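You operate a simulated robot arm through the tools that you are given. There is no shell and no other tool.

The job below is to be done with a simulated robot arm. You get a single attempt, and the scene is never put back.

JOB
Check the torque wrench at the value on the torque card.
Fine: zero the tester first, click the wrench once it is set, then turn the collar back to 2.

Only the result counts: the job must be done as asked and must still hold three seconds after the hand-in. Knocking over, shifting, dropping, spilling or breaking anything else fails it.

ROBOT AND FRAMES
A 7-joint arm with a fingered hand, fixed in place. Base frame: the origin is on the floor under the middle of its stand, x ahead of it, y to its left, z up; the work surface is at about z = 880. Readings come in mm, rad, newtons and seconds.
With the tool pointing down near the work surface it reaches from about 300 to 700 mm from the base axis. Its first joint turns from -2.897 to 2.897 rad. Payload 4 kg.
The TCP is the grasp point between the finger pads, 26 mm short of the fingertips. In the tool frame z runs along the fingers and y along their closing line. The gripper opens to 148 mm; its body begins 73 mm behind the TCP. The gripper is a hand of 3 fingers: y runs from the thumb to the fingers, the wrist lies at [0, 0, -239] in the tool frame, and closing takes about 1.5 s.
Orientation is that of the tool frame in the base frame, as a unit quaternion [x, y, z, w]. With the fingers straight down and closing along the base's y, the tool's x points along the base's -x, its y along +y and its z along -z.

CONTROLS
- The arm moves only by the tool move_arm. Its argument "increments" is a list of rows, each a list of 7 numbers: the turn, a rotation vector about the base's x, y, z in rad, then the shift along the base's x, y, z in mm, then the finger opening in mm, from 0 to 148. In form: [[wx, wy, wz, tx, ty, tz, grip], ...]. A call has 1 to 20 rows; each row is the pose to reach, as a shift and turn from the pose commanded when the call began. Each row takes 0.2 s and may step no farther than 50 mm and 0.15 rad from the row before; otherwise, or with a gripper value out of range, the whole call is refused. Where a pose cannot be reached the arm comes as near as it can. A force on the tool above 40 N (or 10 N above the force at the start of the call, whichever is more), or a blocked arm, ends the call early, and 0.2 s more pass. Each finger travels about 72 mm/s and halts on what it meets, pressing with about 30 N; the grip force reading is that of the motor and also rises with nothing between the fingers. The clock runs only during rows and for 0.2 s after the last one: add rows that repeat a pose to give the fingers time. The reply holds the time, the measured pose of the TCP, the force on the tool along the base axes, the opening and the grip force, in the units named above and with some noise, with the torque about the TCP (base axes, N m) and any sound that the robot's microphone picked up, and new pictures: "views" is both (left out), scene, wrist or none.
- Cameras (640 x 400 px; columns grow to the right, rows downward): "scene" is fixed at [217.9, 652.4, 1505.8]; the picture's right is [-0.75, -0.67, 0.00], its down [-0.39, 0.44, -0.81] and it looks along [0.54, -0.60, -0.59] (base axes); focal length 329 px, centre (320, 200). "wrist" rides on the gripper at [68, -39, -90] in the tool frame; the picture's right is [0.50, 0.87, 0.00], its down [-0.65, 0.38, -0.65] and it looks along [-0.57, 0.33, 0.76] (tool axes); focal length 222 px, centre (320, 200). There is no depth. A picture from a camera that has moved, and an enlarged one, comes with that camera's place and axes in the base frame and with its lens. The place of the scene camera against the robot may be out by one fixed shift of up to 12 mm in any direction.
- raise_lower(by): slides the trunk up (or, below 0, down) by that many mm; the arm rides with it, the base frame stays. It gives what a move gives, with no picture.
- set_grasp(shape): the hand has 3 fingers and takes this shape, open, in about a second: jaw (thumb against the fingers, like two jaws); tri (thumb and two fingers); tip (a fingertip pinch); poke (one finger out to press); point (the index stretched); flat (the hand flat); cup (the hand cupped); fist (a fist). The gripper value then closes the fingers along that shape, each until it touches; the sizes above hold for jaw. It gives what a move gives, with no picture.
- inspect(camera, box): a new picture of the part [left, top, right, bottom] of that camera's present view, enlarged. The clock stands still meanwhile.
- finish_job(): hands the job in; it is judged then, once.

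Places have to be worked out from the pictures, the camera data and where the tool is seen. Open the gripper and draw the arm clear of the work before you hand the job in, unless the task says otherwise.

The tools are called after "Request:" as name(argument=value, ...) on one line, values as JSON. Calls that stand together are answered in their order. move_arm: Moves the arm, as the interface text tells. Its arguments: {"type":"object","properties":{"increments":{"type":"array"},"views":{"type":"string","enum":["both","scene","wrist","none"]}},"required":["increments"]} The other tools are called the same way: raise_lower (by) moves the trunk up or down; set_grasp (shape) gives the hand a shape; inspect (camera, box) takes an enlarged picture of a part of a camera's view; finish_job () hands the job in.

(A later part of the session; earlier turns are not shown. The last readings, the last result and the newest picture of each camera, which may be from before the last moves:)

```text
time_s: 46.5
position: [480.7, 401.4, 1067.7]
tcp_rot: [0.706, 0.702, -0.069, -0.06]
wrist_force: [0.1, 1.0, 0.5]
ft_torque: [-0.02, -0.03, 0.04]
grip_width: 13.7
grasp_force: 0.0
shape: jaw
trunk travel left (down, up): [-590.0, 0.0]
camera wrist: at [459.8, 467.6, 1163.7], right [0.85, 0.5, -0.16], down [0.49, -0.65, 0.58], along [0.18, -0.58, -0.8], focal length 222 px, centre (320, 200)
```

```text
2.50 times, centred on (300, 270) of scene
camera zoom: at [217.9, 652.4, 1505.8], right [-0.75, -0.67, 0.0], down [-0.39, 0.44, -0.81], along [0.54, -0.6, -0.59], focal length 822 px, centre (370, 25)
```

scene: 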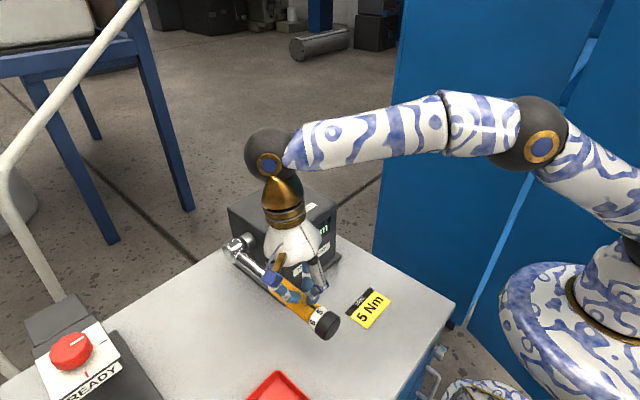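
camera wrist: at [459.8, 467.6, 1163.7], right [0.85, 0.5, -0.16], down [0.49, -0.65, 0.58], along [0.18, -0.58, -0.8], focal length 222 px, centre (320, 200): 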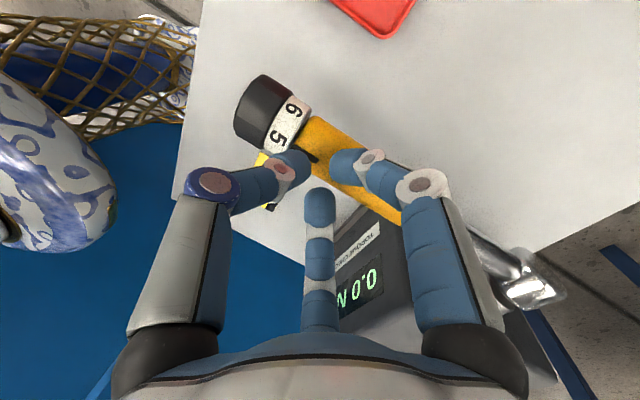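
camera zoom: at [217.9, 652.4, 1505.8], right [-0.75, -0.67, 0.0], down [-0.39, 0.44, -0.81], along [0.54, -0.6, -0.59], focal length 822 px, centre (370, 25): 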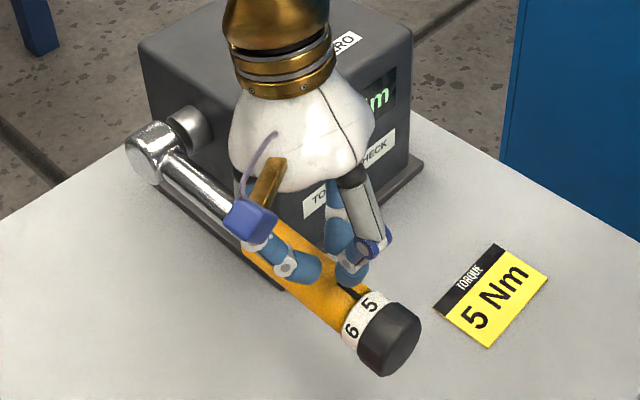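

The straddling posture looks right, and the display and collar are unchanged. I close the fingers again for stiffness, keep the tilt, and press down in steps.

Request:
move_arm(increments=[[0, 0, 0, 0, -0.7, 0, 8], [0, 0, 0, 0, -0.7, 0, 0], [0, 0, 0, 0, -0.7, 0, 0], [0, 0, 0, 0, -0.7, -6, 0], [0, 0, 0, 0, -0.7, -12, 0], [0, 0, 0, 0, -0.7, -15, 0], [0, 0, 0, 0, -0.7, -17, 0], [0, 0, 0, 0, -0.7, -19, 0], [0, 0, 0, 0, -0.7, -21, 0]], views="wrist")

Request:
inspect(camera="wrist", box=[240, 80, 400, 260])

```text
time_s: 48.5
position: [481.9, 399.2, 1047.7]
tcp_rot: [0.706, 0.702, -0.069, -0.061]
wrist_force: [2.2, -0.6, 9.0]
ft_torque: [0.01, -0.07, -0.03]
grip_width: 0.1
grasp_force: 29.8
shape: jaw
trunk travel left (down, up): [-590.0, 0.0]
camera wrist: at [459.9, 466.8, 1143.9], right [0.85, 0.5, -0.16], down [0.49, -0.65, 0.58], along [0.18, -0.57, -0.8], focal length 222 px, centre (320, 200)
```

wrist: 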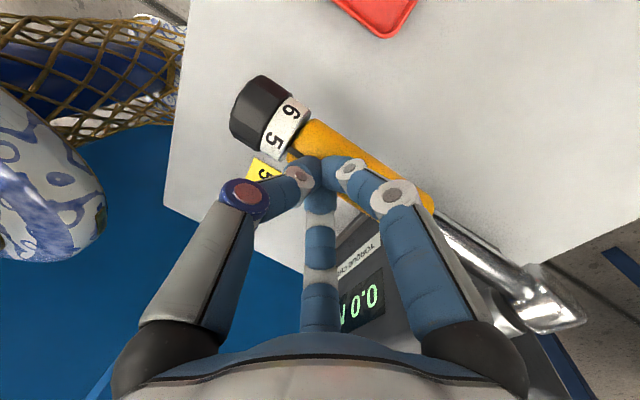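

```text
2.22 times, centred on (320, 170) of wrist
camera zoom: at [459.9, 466.8, 1143.9], right [0.85, 0.5, -0.16], down [0.49, -0.65, 0.58], along [0.18, -0.57, -0.8], focal length 494 px, centre (320, 267)
```

zoom: 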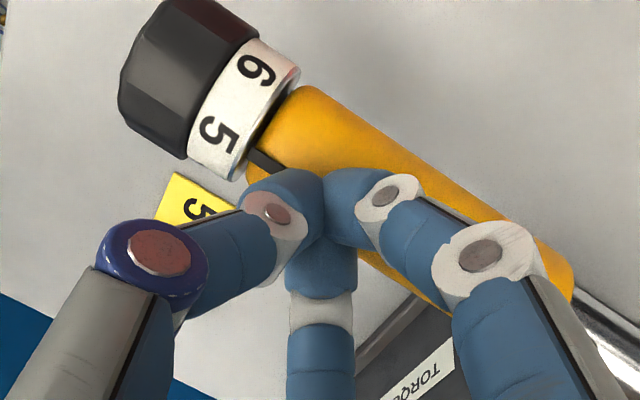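

The load is now well centred: 9 N down and under 1 N sideways. I continue pressing.

Request:
move_arm(increments=[[0, 0, 0, 0, 0, -1.5, 0], [0, 0, 0, 0, 0, -3, 0], [0, 0, 0, 0, 0, -4.5, 0], [0, 0, 0, 0, 0, -6, 0], [0, 0, 0, 0, 0, -7.5, 0]], views="wrist")

```text
time_s: 49.7
position: [481.3, 400.3, 1040.5]
tcp_rot: [0.705, 0.704, -0.068, -0.06]
wrist_force: [1.5, 2.7, 17.3]
ft_torque: [0.01, -0.06, -0.01]
grip_width: 0.1
grasp_force: 30.1
shape: jaw
trunk travel left (down, up): [-590.0, 0.0]
camera wrist: at [460.1, 466.8, 1136.2], right [0.85, 0.5, -0.16], down [0.49, -0.65, 0.58], along [0.18, -0.57, -0.8], focal length 222 px, centre (320, 200)
```

wrist: 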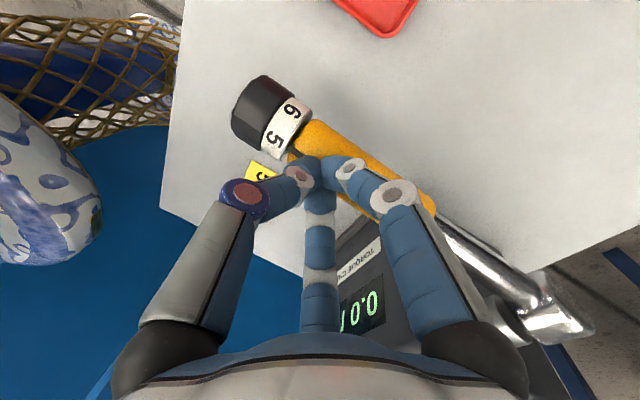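

17 N and still centred, no click yet. I press on 1 mm at a time.

Request:
move_arm(increments=[[0, 0, 0, 0, -0.3, -1, 0], [0, 0, 0, 0, -0.5, -2, 0], [0, 0, 0, 0, -0.5, -3, 0]], views="wrist")

```text
time_s: 50.5
position: [481.0, 399.9, 1038.5]
tcp_rot: [0.705, 0.703, -0.067, -0.061]
wrist_force: [1.1, 4.1, 18.8]
ft_torque: [0.14, -0.09, -0.02]
grip_width: 0.1
grasp_force: 29.7
shape: jaw
trunk travel left (down, up): [-590.0, 0.0]
camera wrist: at [459.5, 466.4, 1133.7], right [0.85, 0.5, -0.16], down [0.49, -0.65, 0.58], along [0.18, -0.57, -0.8], focal length 222 px, centre (320, 200)
```

wrist: 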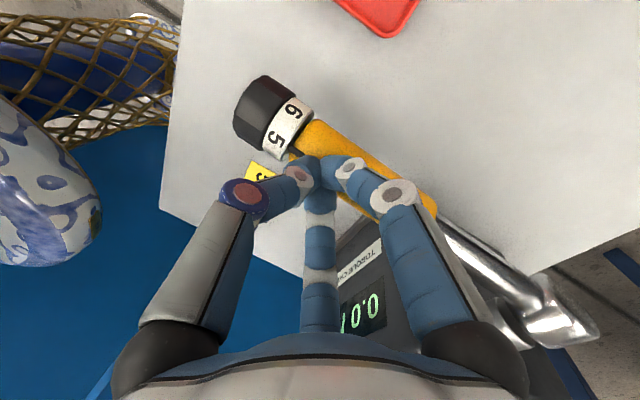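

18.8 N; I ease y back slightly and keep pressing in 1 mm steps.

Request:
move_arm(increments=[[0, 0, 0, 0, 0.5, -1, 0], [0, 0, 0, 0, 0.8, -2, 0], [0, 0, 0, 0, 0.8, -3, 0], [0, 0, 0, 0, 0.8, -4, 0]], views="wrist")

```text
time_s: 51.5
position: [481.6, 399.9, 1033.4]
tcp_rot: [0.706, 0.703, -0.067, -0.061]
wrist_force: [1.0, 2.2, 21.1]
ft_torque: [0.06, -0.09, -0.02]
grip_width: 0.0
grasp_force: 30.5
shape: jaw
trunk travel left (down, up): [-590.0, 0.0]
camera wrist: at [459.6, 466.5, 1129.6], right [0.85, 0.5, -0.16], down [0.49, -0.65, 0.58], along [0.18, -0.57, -0.8], focal length 222 px, centre (320, 200)
```

wrist: 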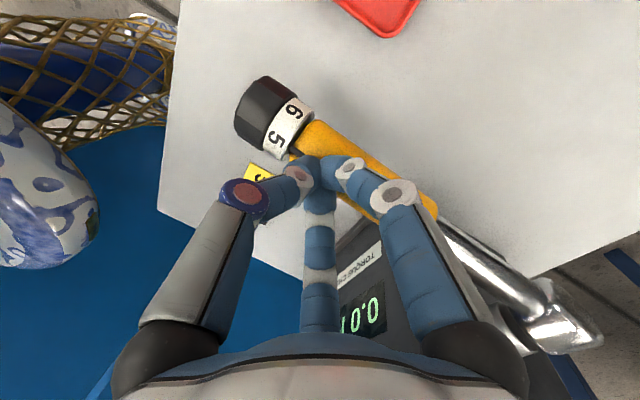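

21 N, close to the expected click load. I continue in 1 mm steps, two at a time.

Request:
move_arm(increments=[[0, 0, 0, 0, 0.3, -1, 0], [0, 0, 0, 0, 0.3, -2, 0]], views="wrist")

```text
time_s: 52.1
position: [480.7, 399.6, 1030.7]
tcp_rot: [0.706, 0.703, -0.069, -0.061]
wrist_force: [-0.1, -0.5, 17.7]
ft_torque: [0.01, -0.04, 0.02]
grip_width: 0.0
grasp_force: 29.8
shape: jaw
trunk travel left (down, up): [-590.0, 0.0]
camera wrist: at [459.9, 466.7, 1127.2], right [0.85, 0.5, -0.16], down [0.49, -0.65, 0.58], along [0.18, -0.58, -0.8], focal length 222 px, centre (320, 200)
```

wrist: 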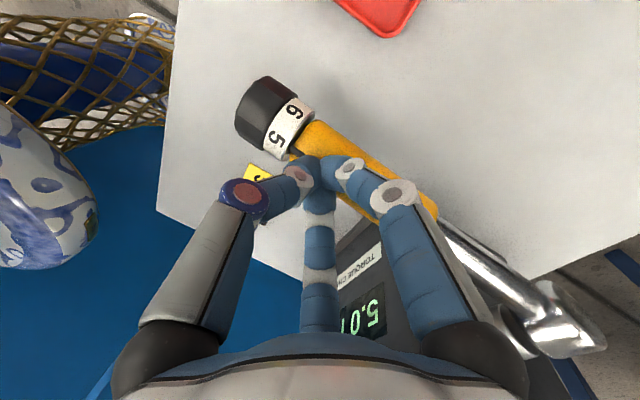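

The force dropped from 21 to 17.7 N and the display changed to something like 5.0. I zoom in on it before doing anything else.

Request:
inspect(camera="wrist", box=[320, 230, 420, 340])

Request:
inspect(camera="scene", box=[220, 190, 380, 350])

```text
3.64 times, centred on (370, 285) of wrist
camera zoom: at [459.9, 466.7, 1127.2], right [0.85, 0.5, -0.16], down [0.49, -0.65, 0.58], along [0.18, -0.58, -0.8], focal length 808 px, centre (138, -109)
```

zoom: 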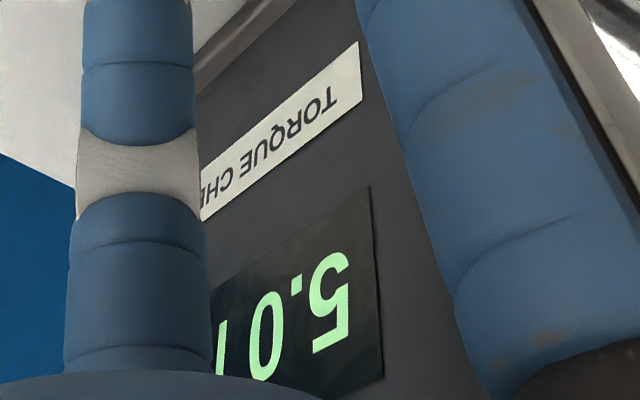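

```text
2.50 times, centred on (300, 270) of scene
camera zoom: at [217.9, 652.4, 1505.8], right [-0.75, -0.67, 0.0], down [-0.39, 0.44, -0.81], along [0.54, -0.6, -0.59], focal length 822 px, centre (370, 25)
```

zoom: 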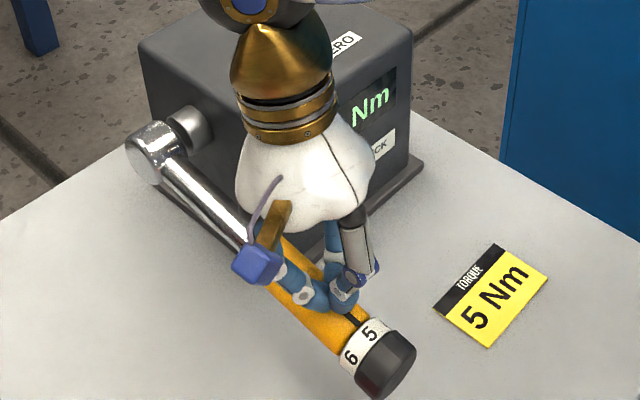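

The display reads 5.0 Nm and the load fell, as it should at the click. I release the handle by lifting straight up and check that the reading holds.

Request:
move_arm(increments=[[0, 0, 0, 0, 0, 3, 0], [0, 0, 0, 0, 0, 8, 0], [0, 0, 0, 0, 0, 15, 0], [0, 0, 0, 0, 0, 25, 0], [0, 0, 0, 0, 0, 40, 0], [0, 0, 0, 0, 0, 60, 0], [0, 0, 0, 0, 0, 85, 0], [0, 0, 0, 0, 0, 110, 0], [0, 0, 0, 0, 0, 110, 0]])

Request:
inspect(camera="scene", box=[220, 190, 380, 350])

Request:
inspect(camera="wrist", box=[240, 80, 440, 300])

```text
time_s: 54.1
position: [481.6, 402.1, 1140.3]
tcp_rot: [0.706, 0.703, -0.069, -0.061]
wrist_force: [0.6, 0.6, 1.0]
ft_torque: [0.01, 0.0, 0.0]
grip_width: 0.2
grasp_force: 30.7
shape: jaw
trunk travel left (down, up): [-590.0, 0.0]
camera wrist: at [460.3, 468.5, 1236.5], right [0.85, 0.5, -0.16], down [0.49, -0.65, 0.58], along [0.18, -0.58, -0.8], focal length 222 px, centre (320, 200)
```

scene: 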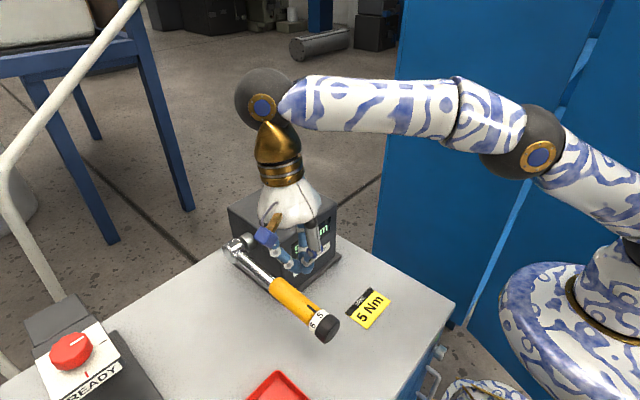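
wrist: 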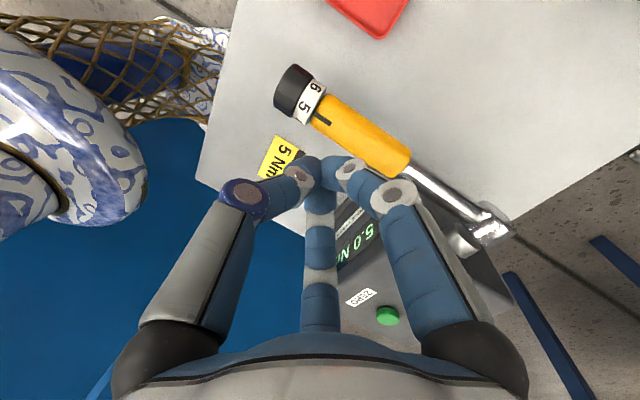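

```text
2.50 times, centred on (300, 270) of scene
camera zoom: at [217.9, 652.4, 1505.8], right [-0.75, -0.67, 0.0], down [-0.39, 0.44, -0.81], along [0.54, -0.6, -0.59], focal length 822 px, centre (370, 25)
```

zoom: 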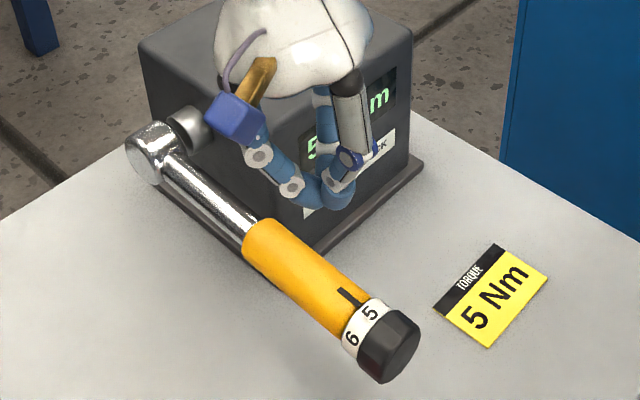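

```text
1.82 times, centred on (340, 190) of wrist
camera zoom: at [460.3, 468.5, 1236.5], right [0.85, 0.5, -0.16], down [0.49, -0.65, 0.58], along [0.18, -0.58, -0.8], focal length 404 px, centre (284, 218)
```

zoom: 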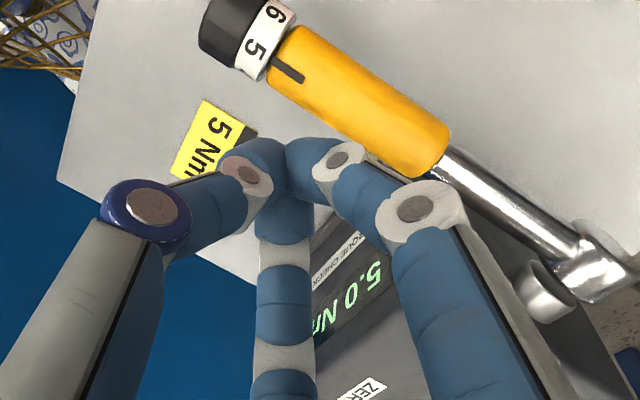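

The 5.0 Nm reading holds with the hand clear, and the handle now rests a few millimetres lower than before. I go back to the end-on pose behind the cap by the reverse path, with open fingers, to re-measure before gripping.

Request:
move_arm(increments=[[0, -0.13, 0, -5, 0, 15, 0], [0, -0.26, 0, -15, 0, 28, 0], [0, -0.39, 0, -28, 0, 30, 0], [0, -0.52, 0, -42, 0, 30, 0], [0, -0.65, 0, -56, 0, 30, 0], [0, -0.78, 0, -70, 0, 30, 0], [0, -0.91, 0, -84, 0, 30, 0], [0, -1.04, 0, -98, 0, 30, 0], [0, -1.17, 0, -110, 0, 30, 0], [0, -1.3, 0, -120, 0, 30, 20], [0, -1.43, 0, -130, -0.5, 25, 50], [0, -1.56, 0, -138, -1, 10, 80], [0, -1.69, 0, -143, -1.5, -10, 110], [0, -1.76, 0, -144, -1.5, -45, 120], [0, -1.76, 0, -144, -1.5, -90, 120], [0, -1.76, 0, -144, -1.5, -130, 120], [0, -1.76, 0, -144, -1.5, -130, 120]])

Request:
inspect(camera="wrist", box=[270, 60, 370, 170])

Request:
inspect(camera="scene", box=[285, 280, 365, 345])

Request:
inspect(camera="scene", box=[210, 160, 390, 350])

```text
time_s: 57.7
position: [336.5, 400.0, 1008.5]
tcp_rot: [0.503, 0.494, 0.5, 0.503]
wrist_force: [0.1, -0.8, -0.1]
ft_torque: [0.02, 0.0, -0.01]
grip_width: 119.7
grasp_force: 0.0
shape: jaw
trunk travel left (down, up): [-590.0, 0.0]
camera wrist: at [248.1, 467.8, 970.5], right [0.0, 0.5, 0.87], down [-0.66, -0.65, 0.37], along [0.75, -0.58, 0.33], focal length 222 px, centre (320, 200)
```

scene: 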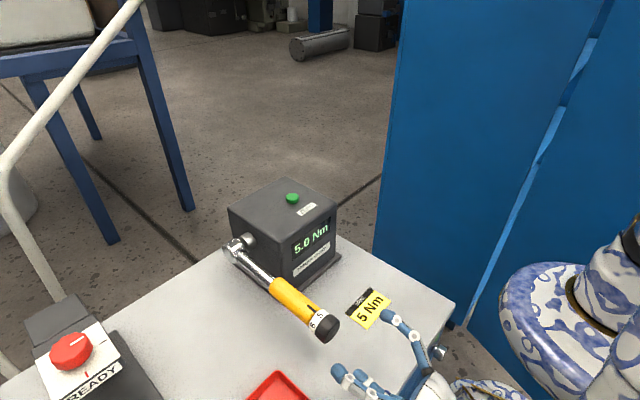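
wrist: 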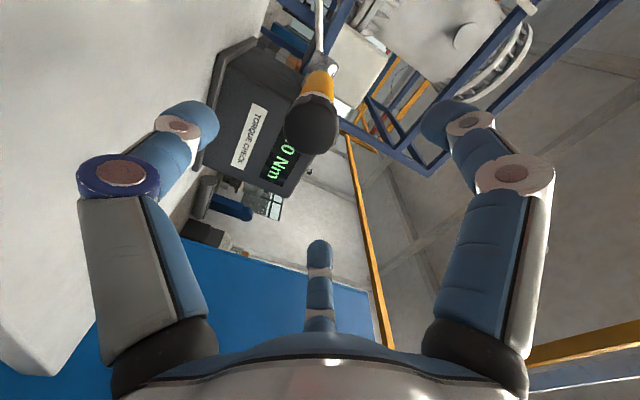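

```text
3.64 times, centred on (320, 115) of wrist
camera zoom: at [248.1, 467.8, 970.5], right [0.0, 0.5, 0.87], down [-0.66, -0.65, 0.37], along [0.75, -0.58, 0.33], focal length 808 px, centre (320, 509)
```

zoom: 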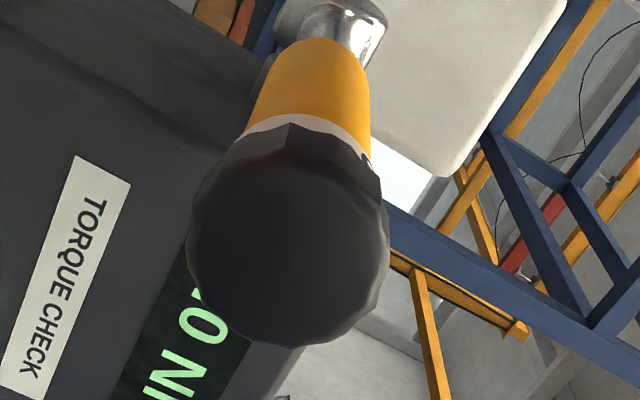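

```text
6.15 times, centred on (325, 312) of scene
camera zoom: at [217.9, 652.4, 1505.8], right [-0.75, -0.67, 0.0], down [-0.39, 0.44, -0.81], along [0.54, -0.6, -0.59], focal length 2022 px, centre (289, -492)
```

zoom: 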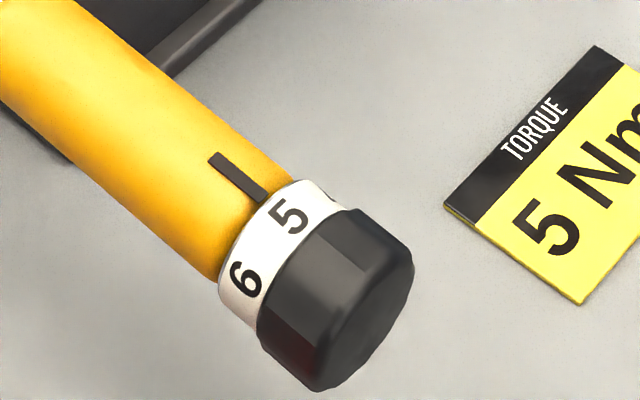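

```text
2.11 times, centred on (300, 255) of scene
camera zoom: at [217.9, 652.4, 1505.8], right [-0.75, -0.67, 0.0], down [-0.39, 0.44, -0.81], along [0.54, -0.6, -0.59], focal length 692 px, centre (362, 84)
```

zoom: 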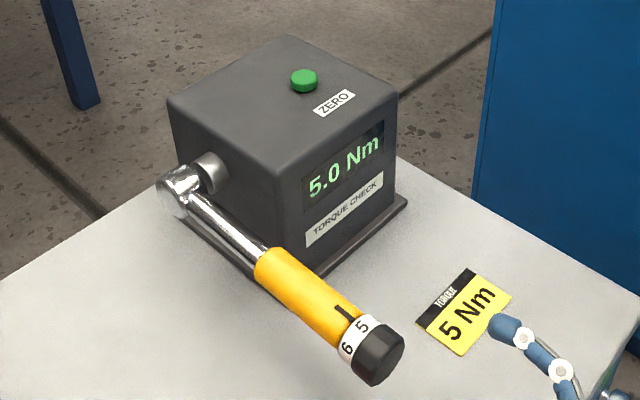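

The tester reads 5.0 Nm and the collar is still at 5; the handle now rests about 6 mm lower, with the cap centre near (421, 396.5, 1003.5) and the axis pitched about 0.02 rad. I advance to the grip distance with open fingers, matching that height and pitch, and compare with the earlier well-centred view.

Request:
move_arm(increments=[[0, -0.008, 0.006, 20, -1, -2.5, 120], [0, -0.016, 0.01, 45, -2.5, -5, 120], [0, -0.016, 0.01, 65, -2.5, -5, 110], [0, -0.016, 0.01, 70.5, -2.5, -5, 90], [0, -0.016, 0.01, 70.5, -2.5, -5, 80], [0, -0.016, 0.01, 70.5, -2.5, -5, 80]])

Request:
inspect(camera="wrist", box=[220, 80, 420, 240])

Request:
inspect(camera="scene", box=[280, 260, 400, 360])

```text
time_s: 59.1
position: [408.7, 395.3, 1006.0]
tcp_rot: [0.496, 0.493, 0.506, 0.505]
wrist_force: [0.4, 0.3, -0.6]
ft_torque: [0.01, -0.01, 0.02]
grip_width: 80.9
grasp_force: 0.0
shape: jaw
trunk travel left (down, up): [-590.0, 0.0]
camera wrist: at [319.7, 462.5, 966.0], right [-0.02, 0.5, 0.87], down [-0.66, -0.66, 0.36], along [0.75, -0.57, 0.34], focal length 222 px, centre (320, 200)
```

scene: 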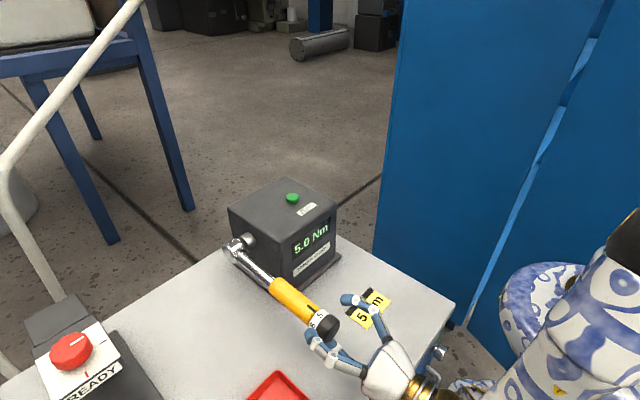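
wrist: 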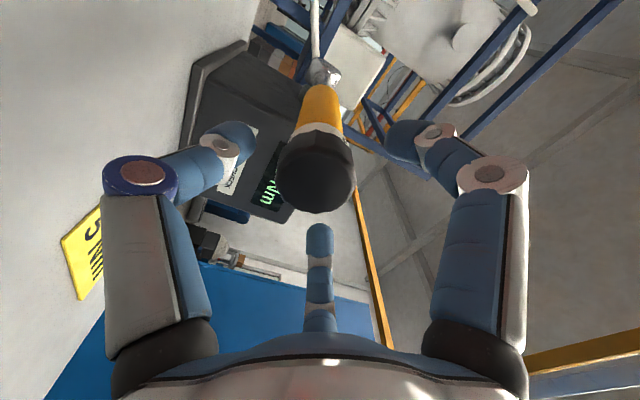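

```text
2.50 times, centred on (320, 160) of wrist
camera zoom: at [319.7, 462.5, 966.0], right [-0.02, 0.5, 0.87], down [-0.66, -0.66, 0.36], along [0.75, -0.57, 0.34], focal length 555 px, centre (320, 300)
```

zoom: 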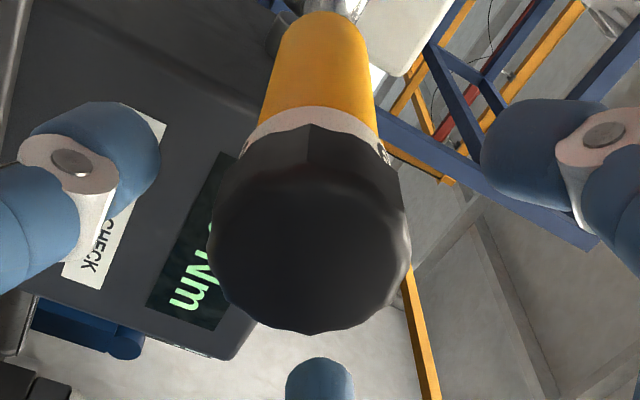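

```text
4.00 times, centred on (340, 310) of scene
camera zoom: at [217.9, 652.4, 1505.8], right [-0.75, -0.67, 0.0], down [-0.39, 0.44, -0.81], along [0.54, -0.6, -0.59], focal length 1314 px, centre (240, -240)
```

zoom: 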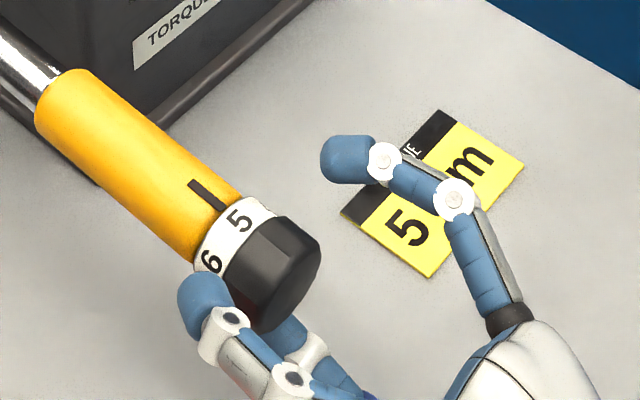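

Compared with the earlier centred view, the cap sits about 10 px left and a bit high, meaning the tool should shift roughly +2.7 mm in y and −4.3 mm in z. I apply that with the fingers still open and check again.

Request:
move_arm(increments=[[0, 0, 0, -1, 1.5, -2, 80], [0, 0, 0, -1.5, 2.7, -4.3, 80], [0, 0, 0, -1.5, 2.7, -4.3, 80], [0, 0, 0, -1.5, 2.7, -4.3, 80]], views="wrist")

Request:
inspect(camera="wrist", box=[220, 80, 420, 240])

```text
time_s: 60.1
position: [407.0, 401.3, 1002.0]
tcp_rot: [0.496, 0.493, 0.506, 0.505]
wrist_force: [1.1, 0.7, -0.6]
ft_torque: [-0.04, 0.0, -0.01]
grip_width: 80.6
grasp_force: 0.0
shape: jaw
trunk travel left (down, up): [-590.0, 0.0]
camera wrist: at [317.7, 465.7, 961.5], right [-0.02, 0.5, 0.87], down [-0.66, -0.66, 0.36], along [0.75, -0.57, 0.34], focal length 222 px, centre (320, 200)
```

wrist: 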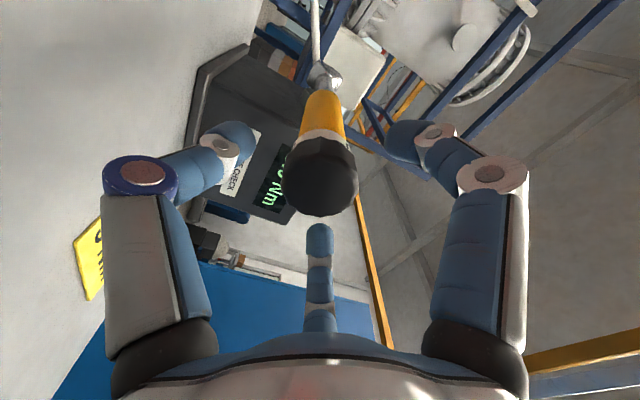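

```text
2.50 times, centred on (320, 160) of wrist
camera zoom: at [317.7, 465.7, 961.5], right [-0.02, 0.5, 0.87], down [-0.66, -0.66, 0.36], along [0.75, -0.57, 0.34], focal length 555 px, centre (320, 300)
```

zoom: 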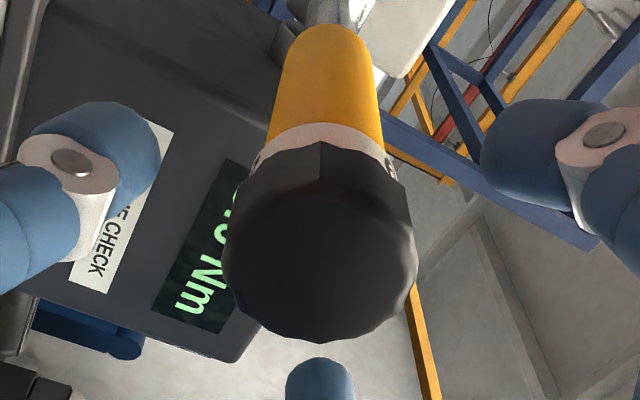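

The cap outline (222–417, bottom 343) now matches the earlier well-centred grip view. I close the fingers gradually onto the cap.

Request:
move_arm(increments=[[0, 0, 0, 0, 0, 0, 68], [0, 0, 0, 0, 0, 0, 56], [0, 0, 0, 0, 0, 0, 48], [0, 0, 0, 0, 0, 0, 45], [0, 0, 0, 0, 0, 0, 43], [0, 0, 0, 0, 0, 0, 42], [0, 0, 0, 0, 0, 0, 41], [0, 0, 0, 0, 0, 0, 40], [0, 0, 0, 0, 0, 0, 39]])

Request:
inspect(camera="wrist", box=[220, 80, 420, 240])

Request:
inspect(camera="scene", box=[230, 210, 390, 350])

```text
time_s: 62.1
position: [407.1, 398.5, 1002.2]
tcp_rot: [0.495, 0.493, 0.506, 0.505]
wrist_force: [-1.0, -1.1, 2.6]
ft_torque: [0.03, -0.06, 0.04]
grip_width: 40.6
grasp_force: 0.0
shape: jaw
trunk travel left (down, up): [-590.0, 0.0]
camera wrist: at [317.5, 465.6, 961.6], right [-0.02, 0.5, 0.87], down [-0.66, -0.66, 0.36], along [0.75, -0.57, 0.34], focal length 222 px, centre (320, 200)
```

scene: 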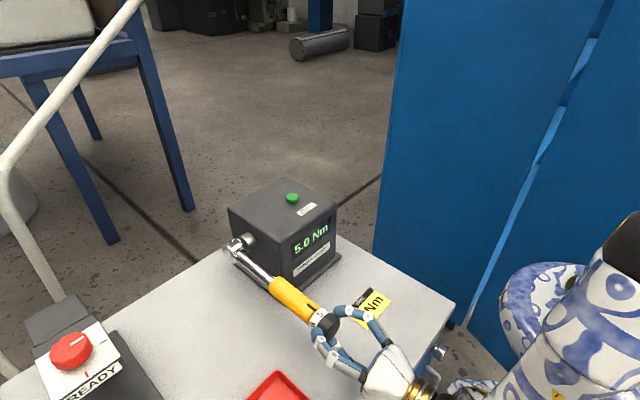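
wrist: 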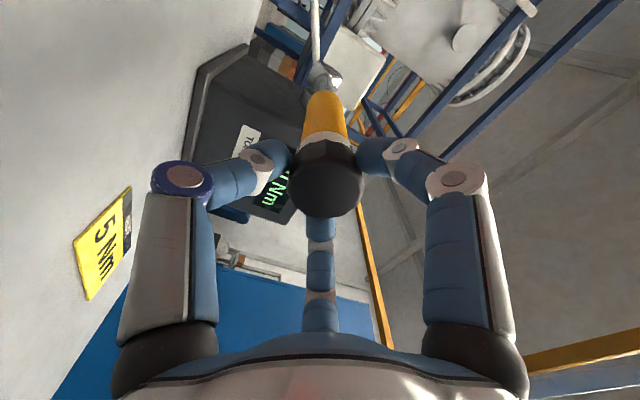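

```text
2.50 times, centred on (320, 160) of wrist
camera zoom: at [317.5, 465.6, 961.6], right [-0.02, 0.5, 0.87], down [-0.66, -0.66, 0.36], along [0.75, -0.57, 0.34], focal length 555 px, centre (320, 300)
```

zoom: 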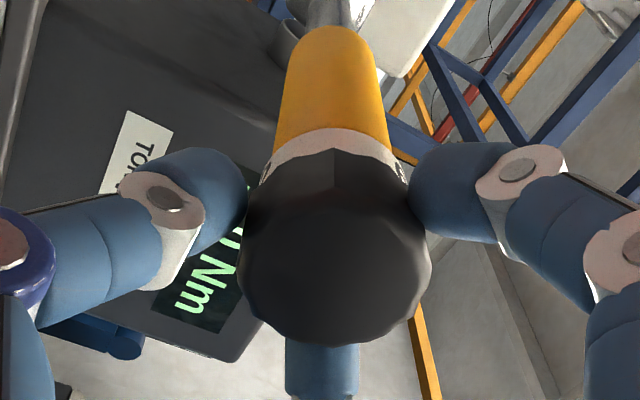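

```text
2.86 times, centred on (310, 280) of scene
camera zoom: at [217.9, 652.4, 1505.8], right [-0.75, -0.67, 0.0], down [-0.39, 0.44, -0.81], along [0.54, -0.6, -0.59], focal length 939 px, centre (349, -29)
```

zoom: 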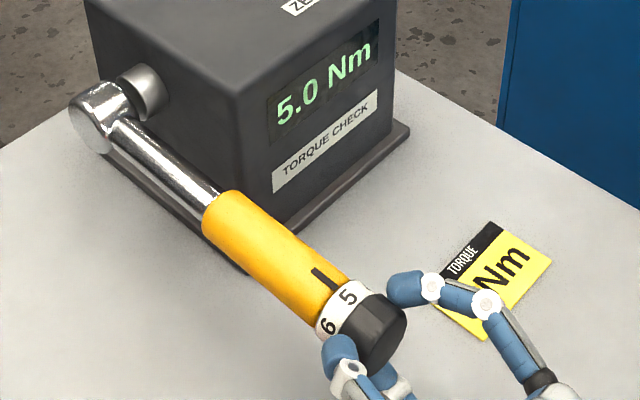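

The thumb (now underneath) nudged the handle, and the wrench has come back up to about its original height, so it is no longer centred between the fingers. The display still reads 5.0 Nm; I open the fingers again and look at where the cap rests.

Request:
move_arm(increments=[[0, 0, 0, 0, 0, 0, 45], [0, 0, 0, 0, 0, 0, 55], [0, 0, 0, 0, 0, 0, 70], [0, 0, 0, 0, 0, 0, 80], [0, 0, 0, 0, 0, 0, 80]])

Request:
inspect(camera="wrist", box=[220, 80, 420, 240])

Request:
inspect(camera="scene", box=[230, 210, 390, 350])

```text
time_s: 63.3
position: [406.8, 400.0, 1001.0]
tcp_rot: [0.496, 0.493, 0.506, 0.505]
wrist_force: [0.1, -0.1, 1.1]
ft_torque: [0.0, 0.03, 0.0]
grip_width: 79.4
grasp_force: 0.1
shape: jaw
trunk travel left (down, up): [-590.0, 0.0]
camera wrist: at [317.7, 465.7, 961.5], right [-0.02, 0.5, 0.87], down [-0.66, -0.66, 0.36], along [0.75, -0.57, 0.34], focal length 222 px, centre (320, 200)
```

scene: 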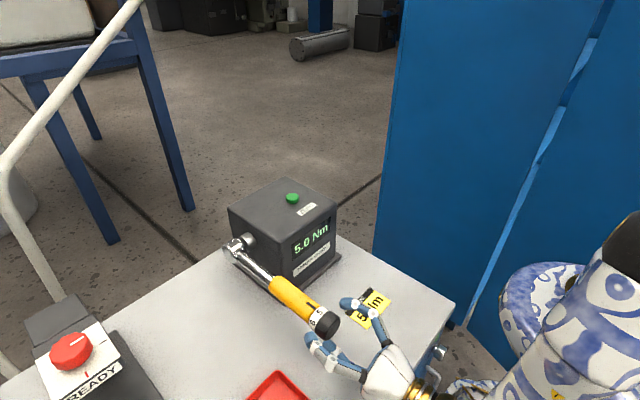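
wrist: 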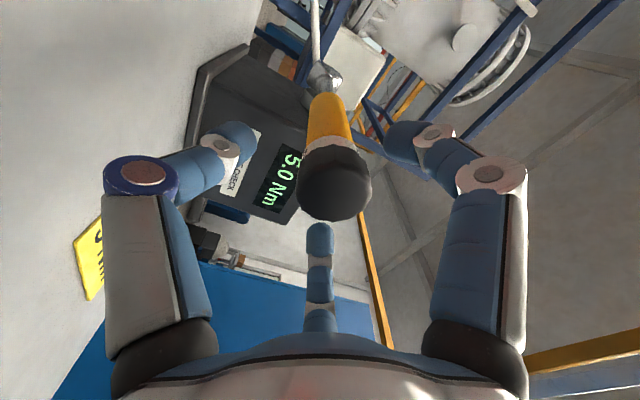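

```text
2.50 times, centred on (320, 160) of wrist
camera zoom: at [317.7, 465.7, 961.5], right [-0.02, 0.5, 0.87], down [-0.66, -0.66, 0.36], along [0.75, -0.57, 0.34], focal length 555 px, centre (320, 300)
```

zoom: 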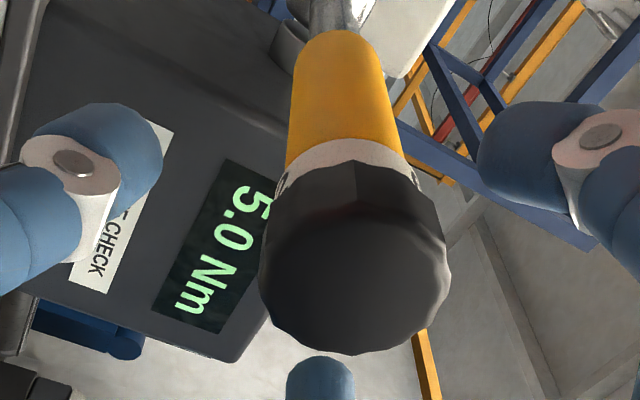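

```text
2.86 times, centred on (310, 280) of scene
camera zoom: at [217.9, 652.4, 1505.8], right [-0.75, -0.67, 0.0], down [-0.39, 0.44, -0.81], along [0.54, -0.6, -0.59], focal length 939 px, centre (349, -29)
```

zoom: 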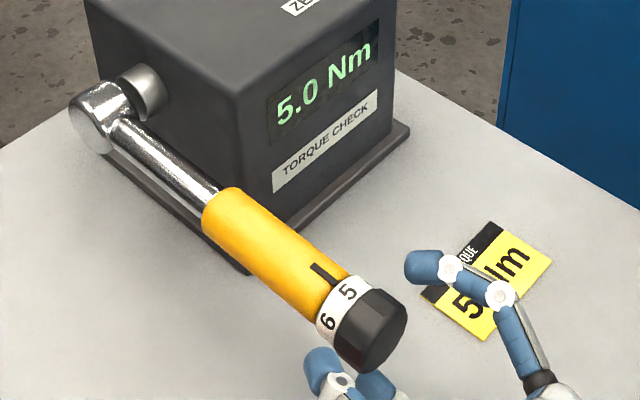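

The wrench has sprung fully back to its original rest position and the reading is still 5.0 Nm. I move the tool up about 8 mm, undo the pitch, and check centring again.

Request:
move_arm(increments=[[0, 0.01, 0, 0, 0.5, 4, 80], [0, 0.02, 0, 0, 1.0, 8.1, 80], [0, 0.02, 0, 0, 1.0, 8.1, 80], [0, 0.02, 0, 0, 1.0, 8.1, 80]], views="wrist")

Request:
inspect(camera="wrist", box=[220, 80, 420, 240])

```text
time_s: 64.3
position: [406.3, 400.7, 1010.1]
tcp_rot: [0.5, 0.498, 0.501, 0.5]
wrist_force: [-0.4, -1.2, 0.9]
ft_torque: [0.01, -0.04, 0.01]
grip_width: 79.4
grasp_force: 0.1
shape: jaw
trunk travel left (down, up): [-590.0, 0.0]
camera wrist: at [316.3, 467.1, 971.2], right [0.0, 0.5, 0.87], down [-0.66, -0.66, 0.37], along [0.76, -0.57, 0.33], focal length 222 px, centre (320, 200)
```

wrist: 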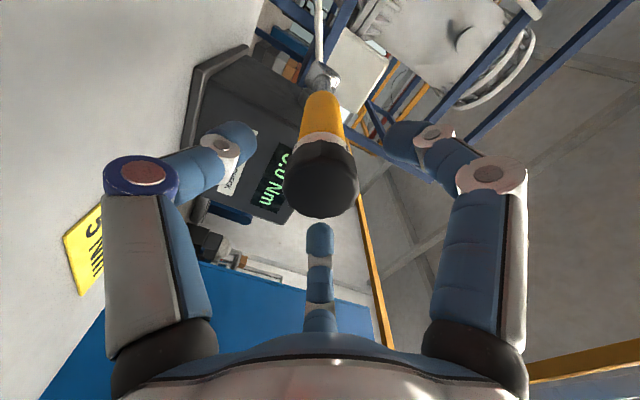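

```text
2.50 times, centred on (320, 160) of wrist
camera zoom: at [316.3, 467.1, 971.2], right [0.0, 0.5, 0.87], down [-0.66, -0.66, 0.37], along [0.76, -0.57, 0.33], focal length 555 px, centre (320, 300)
```

zoom: 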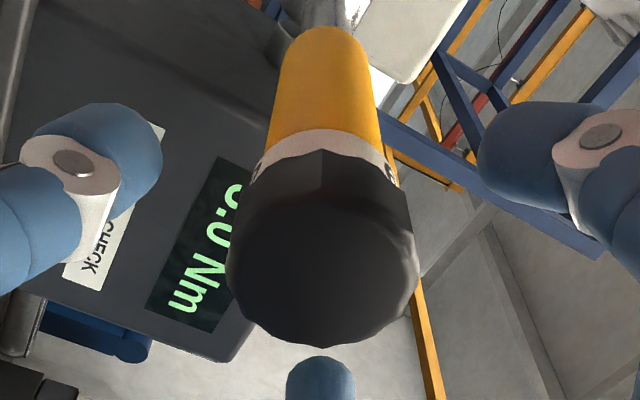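

The cap is nearly centred (227–418, bottom 347). I nudge the tool by about −0.7 mm in y and +0.6 mm in z and close in small steps, pausing just before contact.

Request:
move_arm(increments=[[0, 0, 0, 0.5, -0.7, 0.6, 70], [0, 0, 0, 0.5, -0.7, 0.6, 58], [0, 0, 0, 0.5, -0.7, 0.6, 50], [0, 0, 0, 0.5, -0.7, 0.6, 45], [0, 0, 0, 0.5, -0.7, 0.6, 43]], views="wrist")

Request:
inspect(camera="wrist", box=[220, 80, 420, 240])

Request:
inspect(camera="scene", box=[230, 210, 390, 350])

```text
time_s: 65.5
position: [407.9, 398.5, 1010.6]
tcp_rot: [0.501, 0.498, 0.5, 0.5]
wrist_force: [-0.4, 0.5, 0.4]
ft_torque: [0.01, 0.0, 0.0]
grip_width: 43.6
grasp_force: 0.1
shape: jaw
trunk travel left (down, up): [-590.0, 0.0]
camera wrist: at [317.0, 465.9, 971.9], right [0.0, 0.5, 0.87], down [-0.66, -0.66, 0.37], along [0.76, -0.57, 0.33], focal length 222 px, centre (320, 200)
```

wrist: 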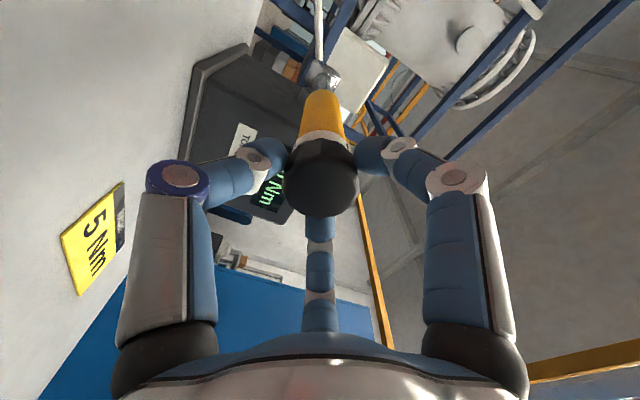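

```text
2.50 times, centred on (320, 160) of wrist
camera zoom: at [317.0, 465.9, 971.9], right [0.0, 0.5, 0.87], down [-0.66, -0.66, 0.37], along [0.76, -0.57, 0.33], focal length 555 px, centre (320, 300)
```

zoom: 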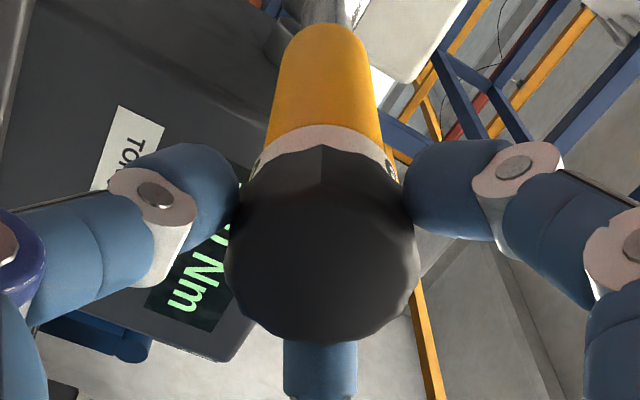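

```text
2.86 times, centred on (310, 280) of scene
camera zoom: at [217.9, 652.4, 1505.8], right [-0.75, -0.67, 0.0], down [-0.39, 0.44, -0.81], along [0.54, -0.6, -0.59], focal length 939 px, centre (349, -29)
```

zoom: 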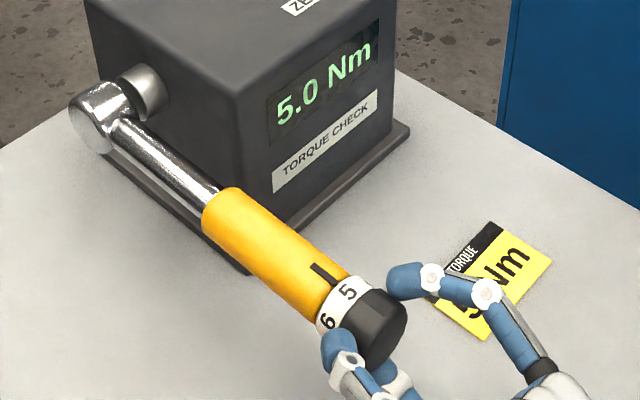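

Tips and cap are even on both sides and the wrench has not moved. I close the last few millimetres and grip.

Request:
move_arm(increments=[[0, 0, 0, 0, 0, 0.3, 42], [0, 0, 0, 0, 0, 0.3, 41], [0, 0, 0, 0, 0, 0.3, 40], [0, 0, 0, 0, 0, 0.3, 39], [0, 0, 0, 0, 0, 0.3, 37]], views="wrist")

Request:
inspect(camera="wrist", box=[220, 80, 420, 240])

Request:
inspect(camera="scene", box=[230, 210, 390, 350])

```text
time_s: 66.7
position: [406.9, 399.7, 1010.9]
tcp_rot: [0.501, 0.498, 0.501, 0.5]
wrist_force: [-0.9, -0.1, -0.1]
ft_torque: [0.01, -0.01, -0.02]
grip_width: 38.4
grasp_force: 0.1
shape: jaw
trunk travel left (down, up): [-590.0, 0.0]
camera wrist: at [316.6, 465.7, 972.4], right [0.0, 0.5, 0.87], down [-0.66, -0.66, 0.37], along [0.76, -0.57, 0.33], focal length 222 px, centre (320, 200)
```

wrist: 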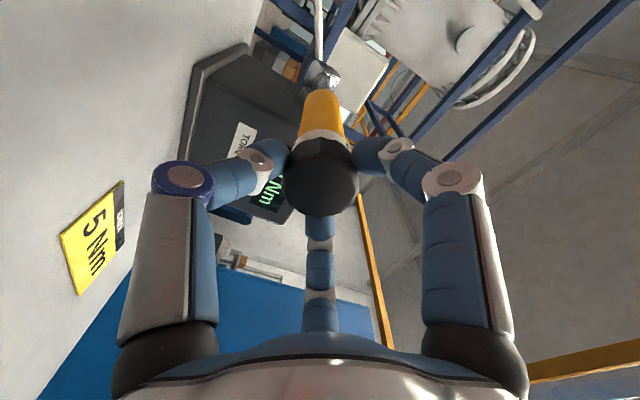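

```text
2.50 times, centred on (320, 160) of wrist
camera zoom: at [316.6, 465.7, 972.4], right [0.0, 0.5, 0.87], down [-0.66, -0.66, 0.37], along [0.76, -0.57, 0.33], focal length 555 px, centre (320, 300)
```

zoom: 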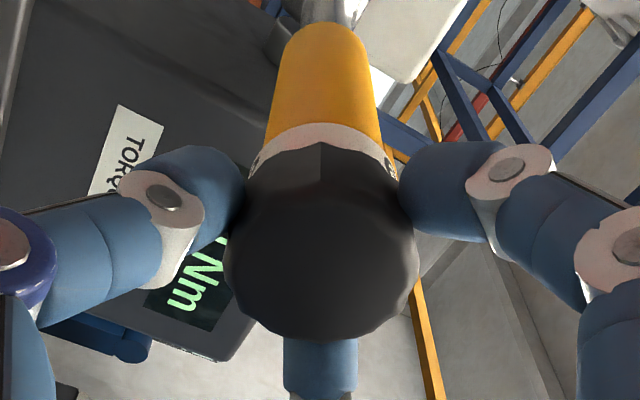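

```text
2.86 times, centred on (310, 280) of scene
camera zoom: at [217.9, 652.4, 1505.8], right [-0.75, -0.67, 0.0], down [-0.39, 0.44, -0.81], along [0.54, -0.6, -0.59], focal length 939 px, centre (349, -29)
```

zoom: 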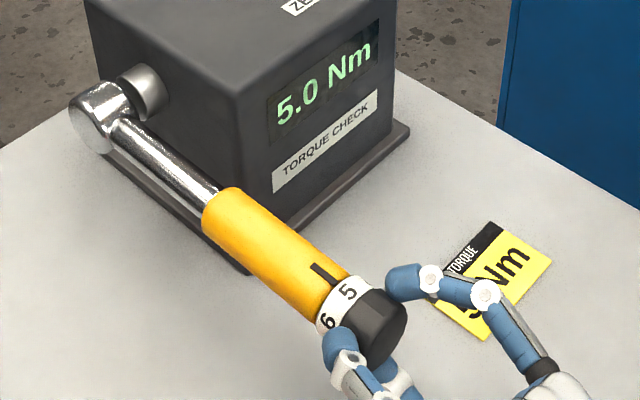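

No grip force yet at 38.4 mm and everything is still centred. I close a little further until the grip force rises.

Request:
move_arm(increments=[[0, 0, 0, 0, 0, 0, 36], [0, 0, 0, 0, 0, 0, 35], [0, 0, 0, 0, 0, 0, 34], [0, 0, 0, 0, 0, 0, 34]], views="wrist")

Request:
inspect(camera="wrist", box=[220, 80, 420, 240])

Request:
inspect(camera="scene", box=[285, 280, 365, 345])

```text
time_s: 67.7
position: [407.8, 399.2, 1010.2]
tcp_rot: [0.501, 0.498, 0.501, 0.5]
wrist_force: [2.1, 0.8, -0.3]
ft_torque: [0.02, 0.03, 0.01]
grip_width: 36.8
grasp_force: 30.1
shape: jaw
trunk travel left (down, up): [-590.0, 0.0]
camera wrist: at [317.3, 465.6, 972.3], right [0.0, 0.5, 0.87], down [-0.66, -0.66, 0.37], along [0.76, -0.57, 0.33], focal length 222 px, centre (320, 200)
```

wrist: 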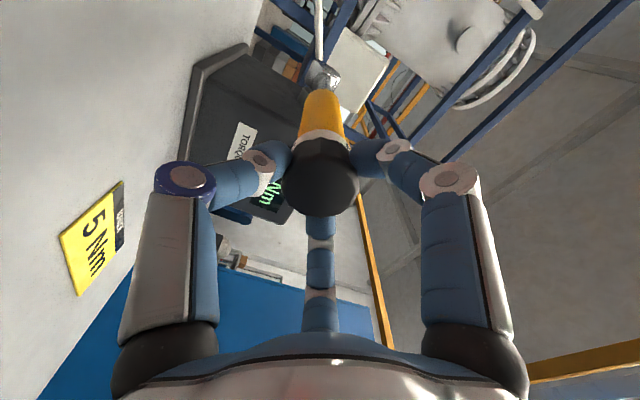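

```text
2.50 times, centred on (320, 160) of wrist
camera zoom: at [317.3, 465.6, 972.3], right [0.0, 0.5, 0.87], down [-0.66, -0.66, 0.37], along [0.76, -0.57, 0.33], focal length 555 px, centre (320, 300)
```

zoom: 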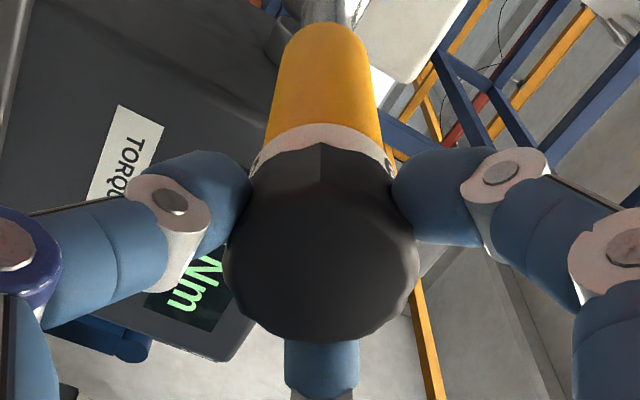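

```text
6.15 times, centred on (325, 312) of scene
camera zoom: at [217.9, 652.4, 1505.8], right [-0.75, -0.67, 0.0], down [-0.39, 0.44, -0.81], along [0.54, -0.6, -0.59], focal length 2022 px, centre (289, -492)
```

zoom: 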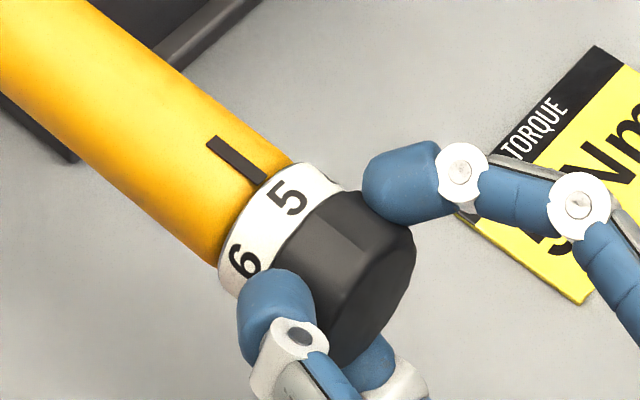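

The cap is gripped squarely (36.8 mm, 30 N, side forces under 1 N). I now turn the collar back about −x, first by 1.05 rad, watching the vertical force and display.

Request:
move_arm(increments=[[-0.08, 0, 0, 0, 0, 0, 33], [-0.16, 0, 0, 0, 0, 0, 33], [-0.24, 0, 0, 0, 0, 0, 33], [-0.32, 0, 0, 0, 0, 0, 33], [-0.4, 0, 0, 0, 0, 0, 33], [-0.48, 0, 0, 0, 0, 0, 33], [-0.56, 0, 0, 0, 0, 0, 33], [-0.64, 0, 0, 0, 0, 0, 33], [-0.72, 0, 0, 0, 0, 0, 33], [-0.8, 0, 0, 0, 0, 0, 33], [-0.88, 0, 0, 0, 0, 0, 33], [-0.96, 0, 0, 0, 0, 0, 33], [-1.047, 0, 0, 0, 0, 0, 33], [-1.047, 0, 0, 0, 0, 0, 33]])

Request:
inspect(camera="scene", box=[230, 210, 390, 350])

Request:
inspect(camera="wrist", box=[220, 80, 420, 240])

```text
time_s: 70.7
position: [407.2, 399.6, 1010.5]
tcp_rot: [0.184, 0.682, 0.185, 0.683]
wrist_force: [0.9, -0.2, -0.8]
ft_torque: [-0.03, -0.02, -0.13]
grip_width: 37.4
grasp_force: 30.1
shape: jaw
trunk travel left (down, up): [-590.0, 0.0]
camera wrist: at [317.3, 398.1, 933.2], right [0.0, 1.0, 0.0], down [-0.65, 0.0, 0.76], along [0.76, 0.0, 0.65], focal length 222 px, centre (320, 200)
```

scene: 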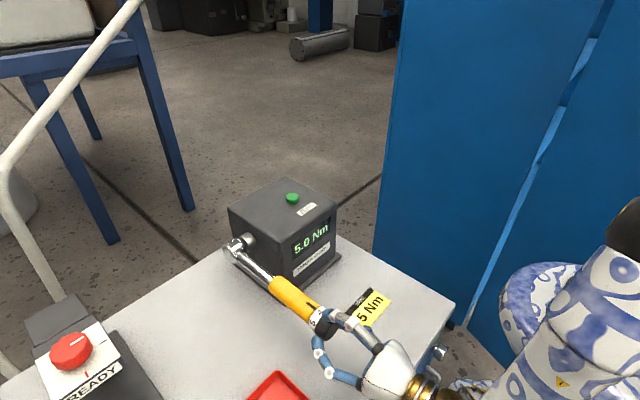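
wrist: 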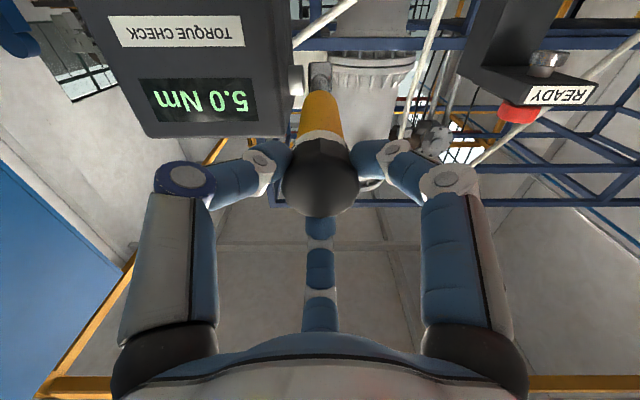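

```text
2.86 times, centred on (310, 280) of scene
camera zoom: at [217.9, 652.4, 1505.8], right [-0.75, -0.67, 0.0], down [-0.39, 0.44, -0.81], along [0.54, -0.6, -0.59], focal length 939 px, centre (349, -29)
```

zoom: 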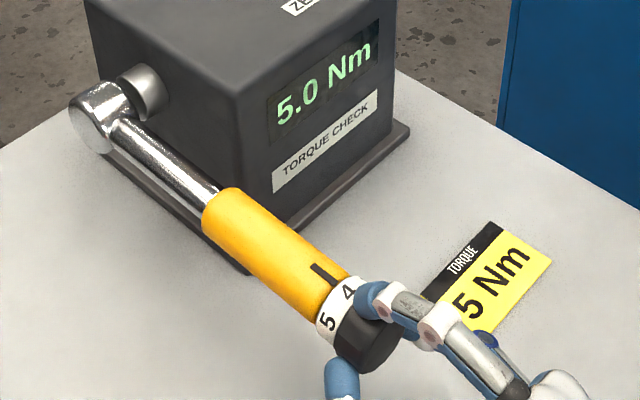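

```text
2.50 times, centred on (320, 160) of wrist
camera zoom: at [317.3, 398.1, 933.2], right [0.0, 1.0, 0.0], down [-0.65, 0.0, 0.76], along [0.76, 0.0, 0.65], focal length 555 px, centre (320, 300)
```

zoom: 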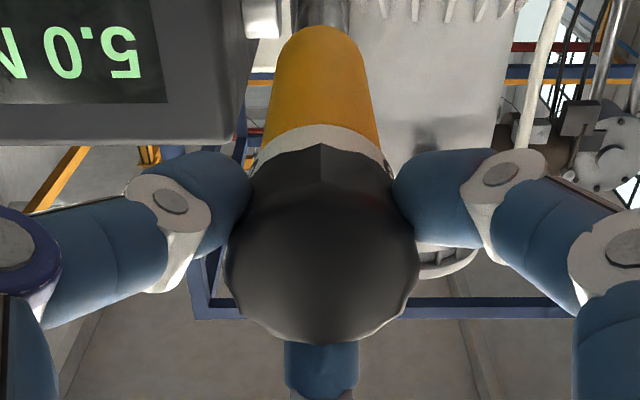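

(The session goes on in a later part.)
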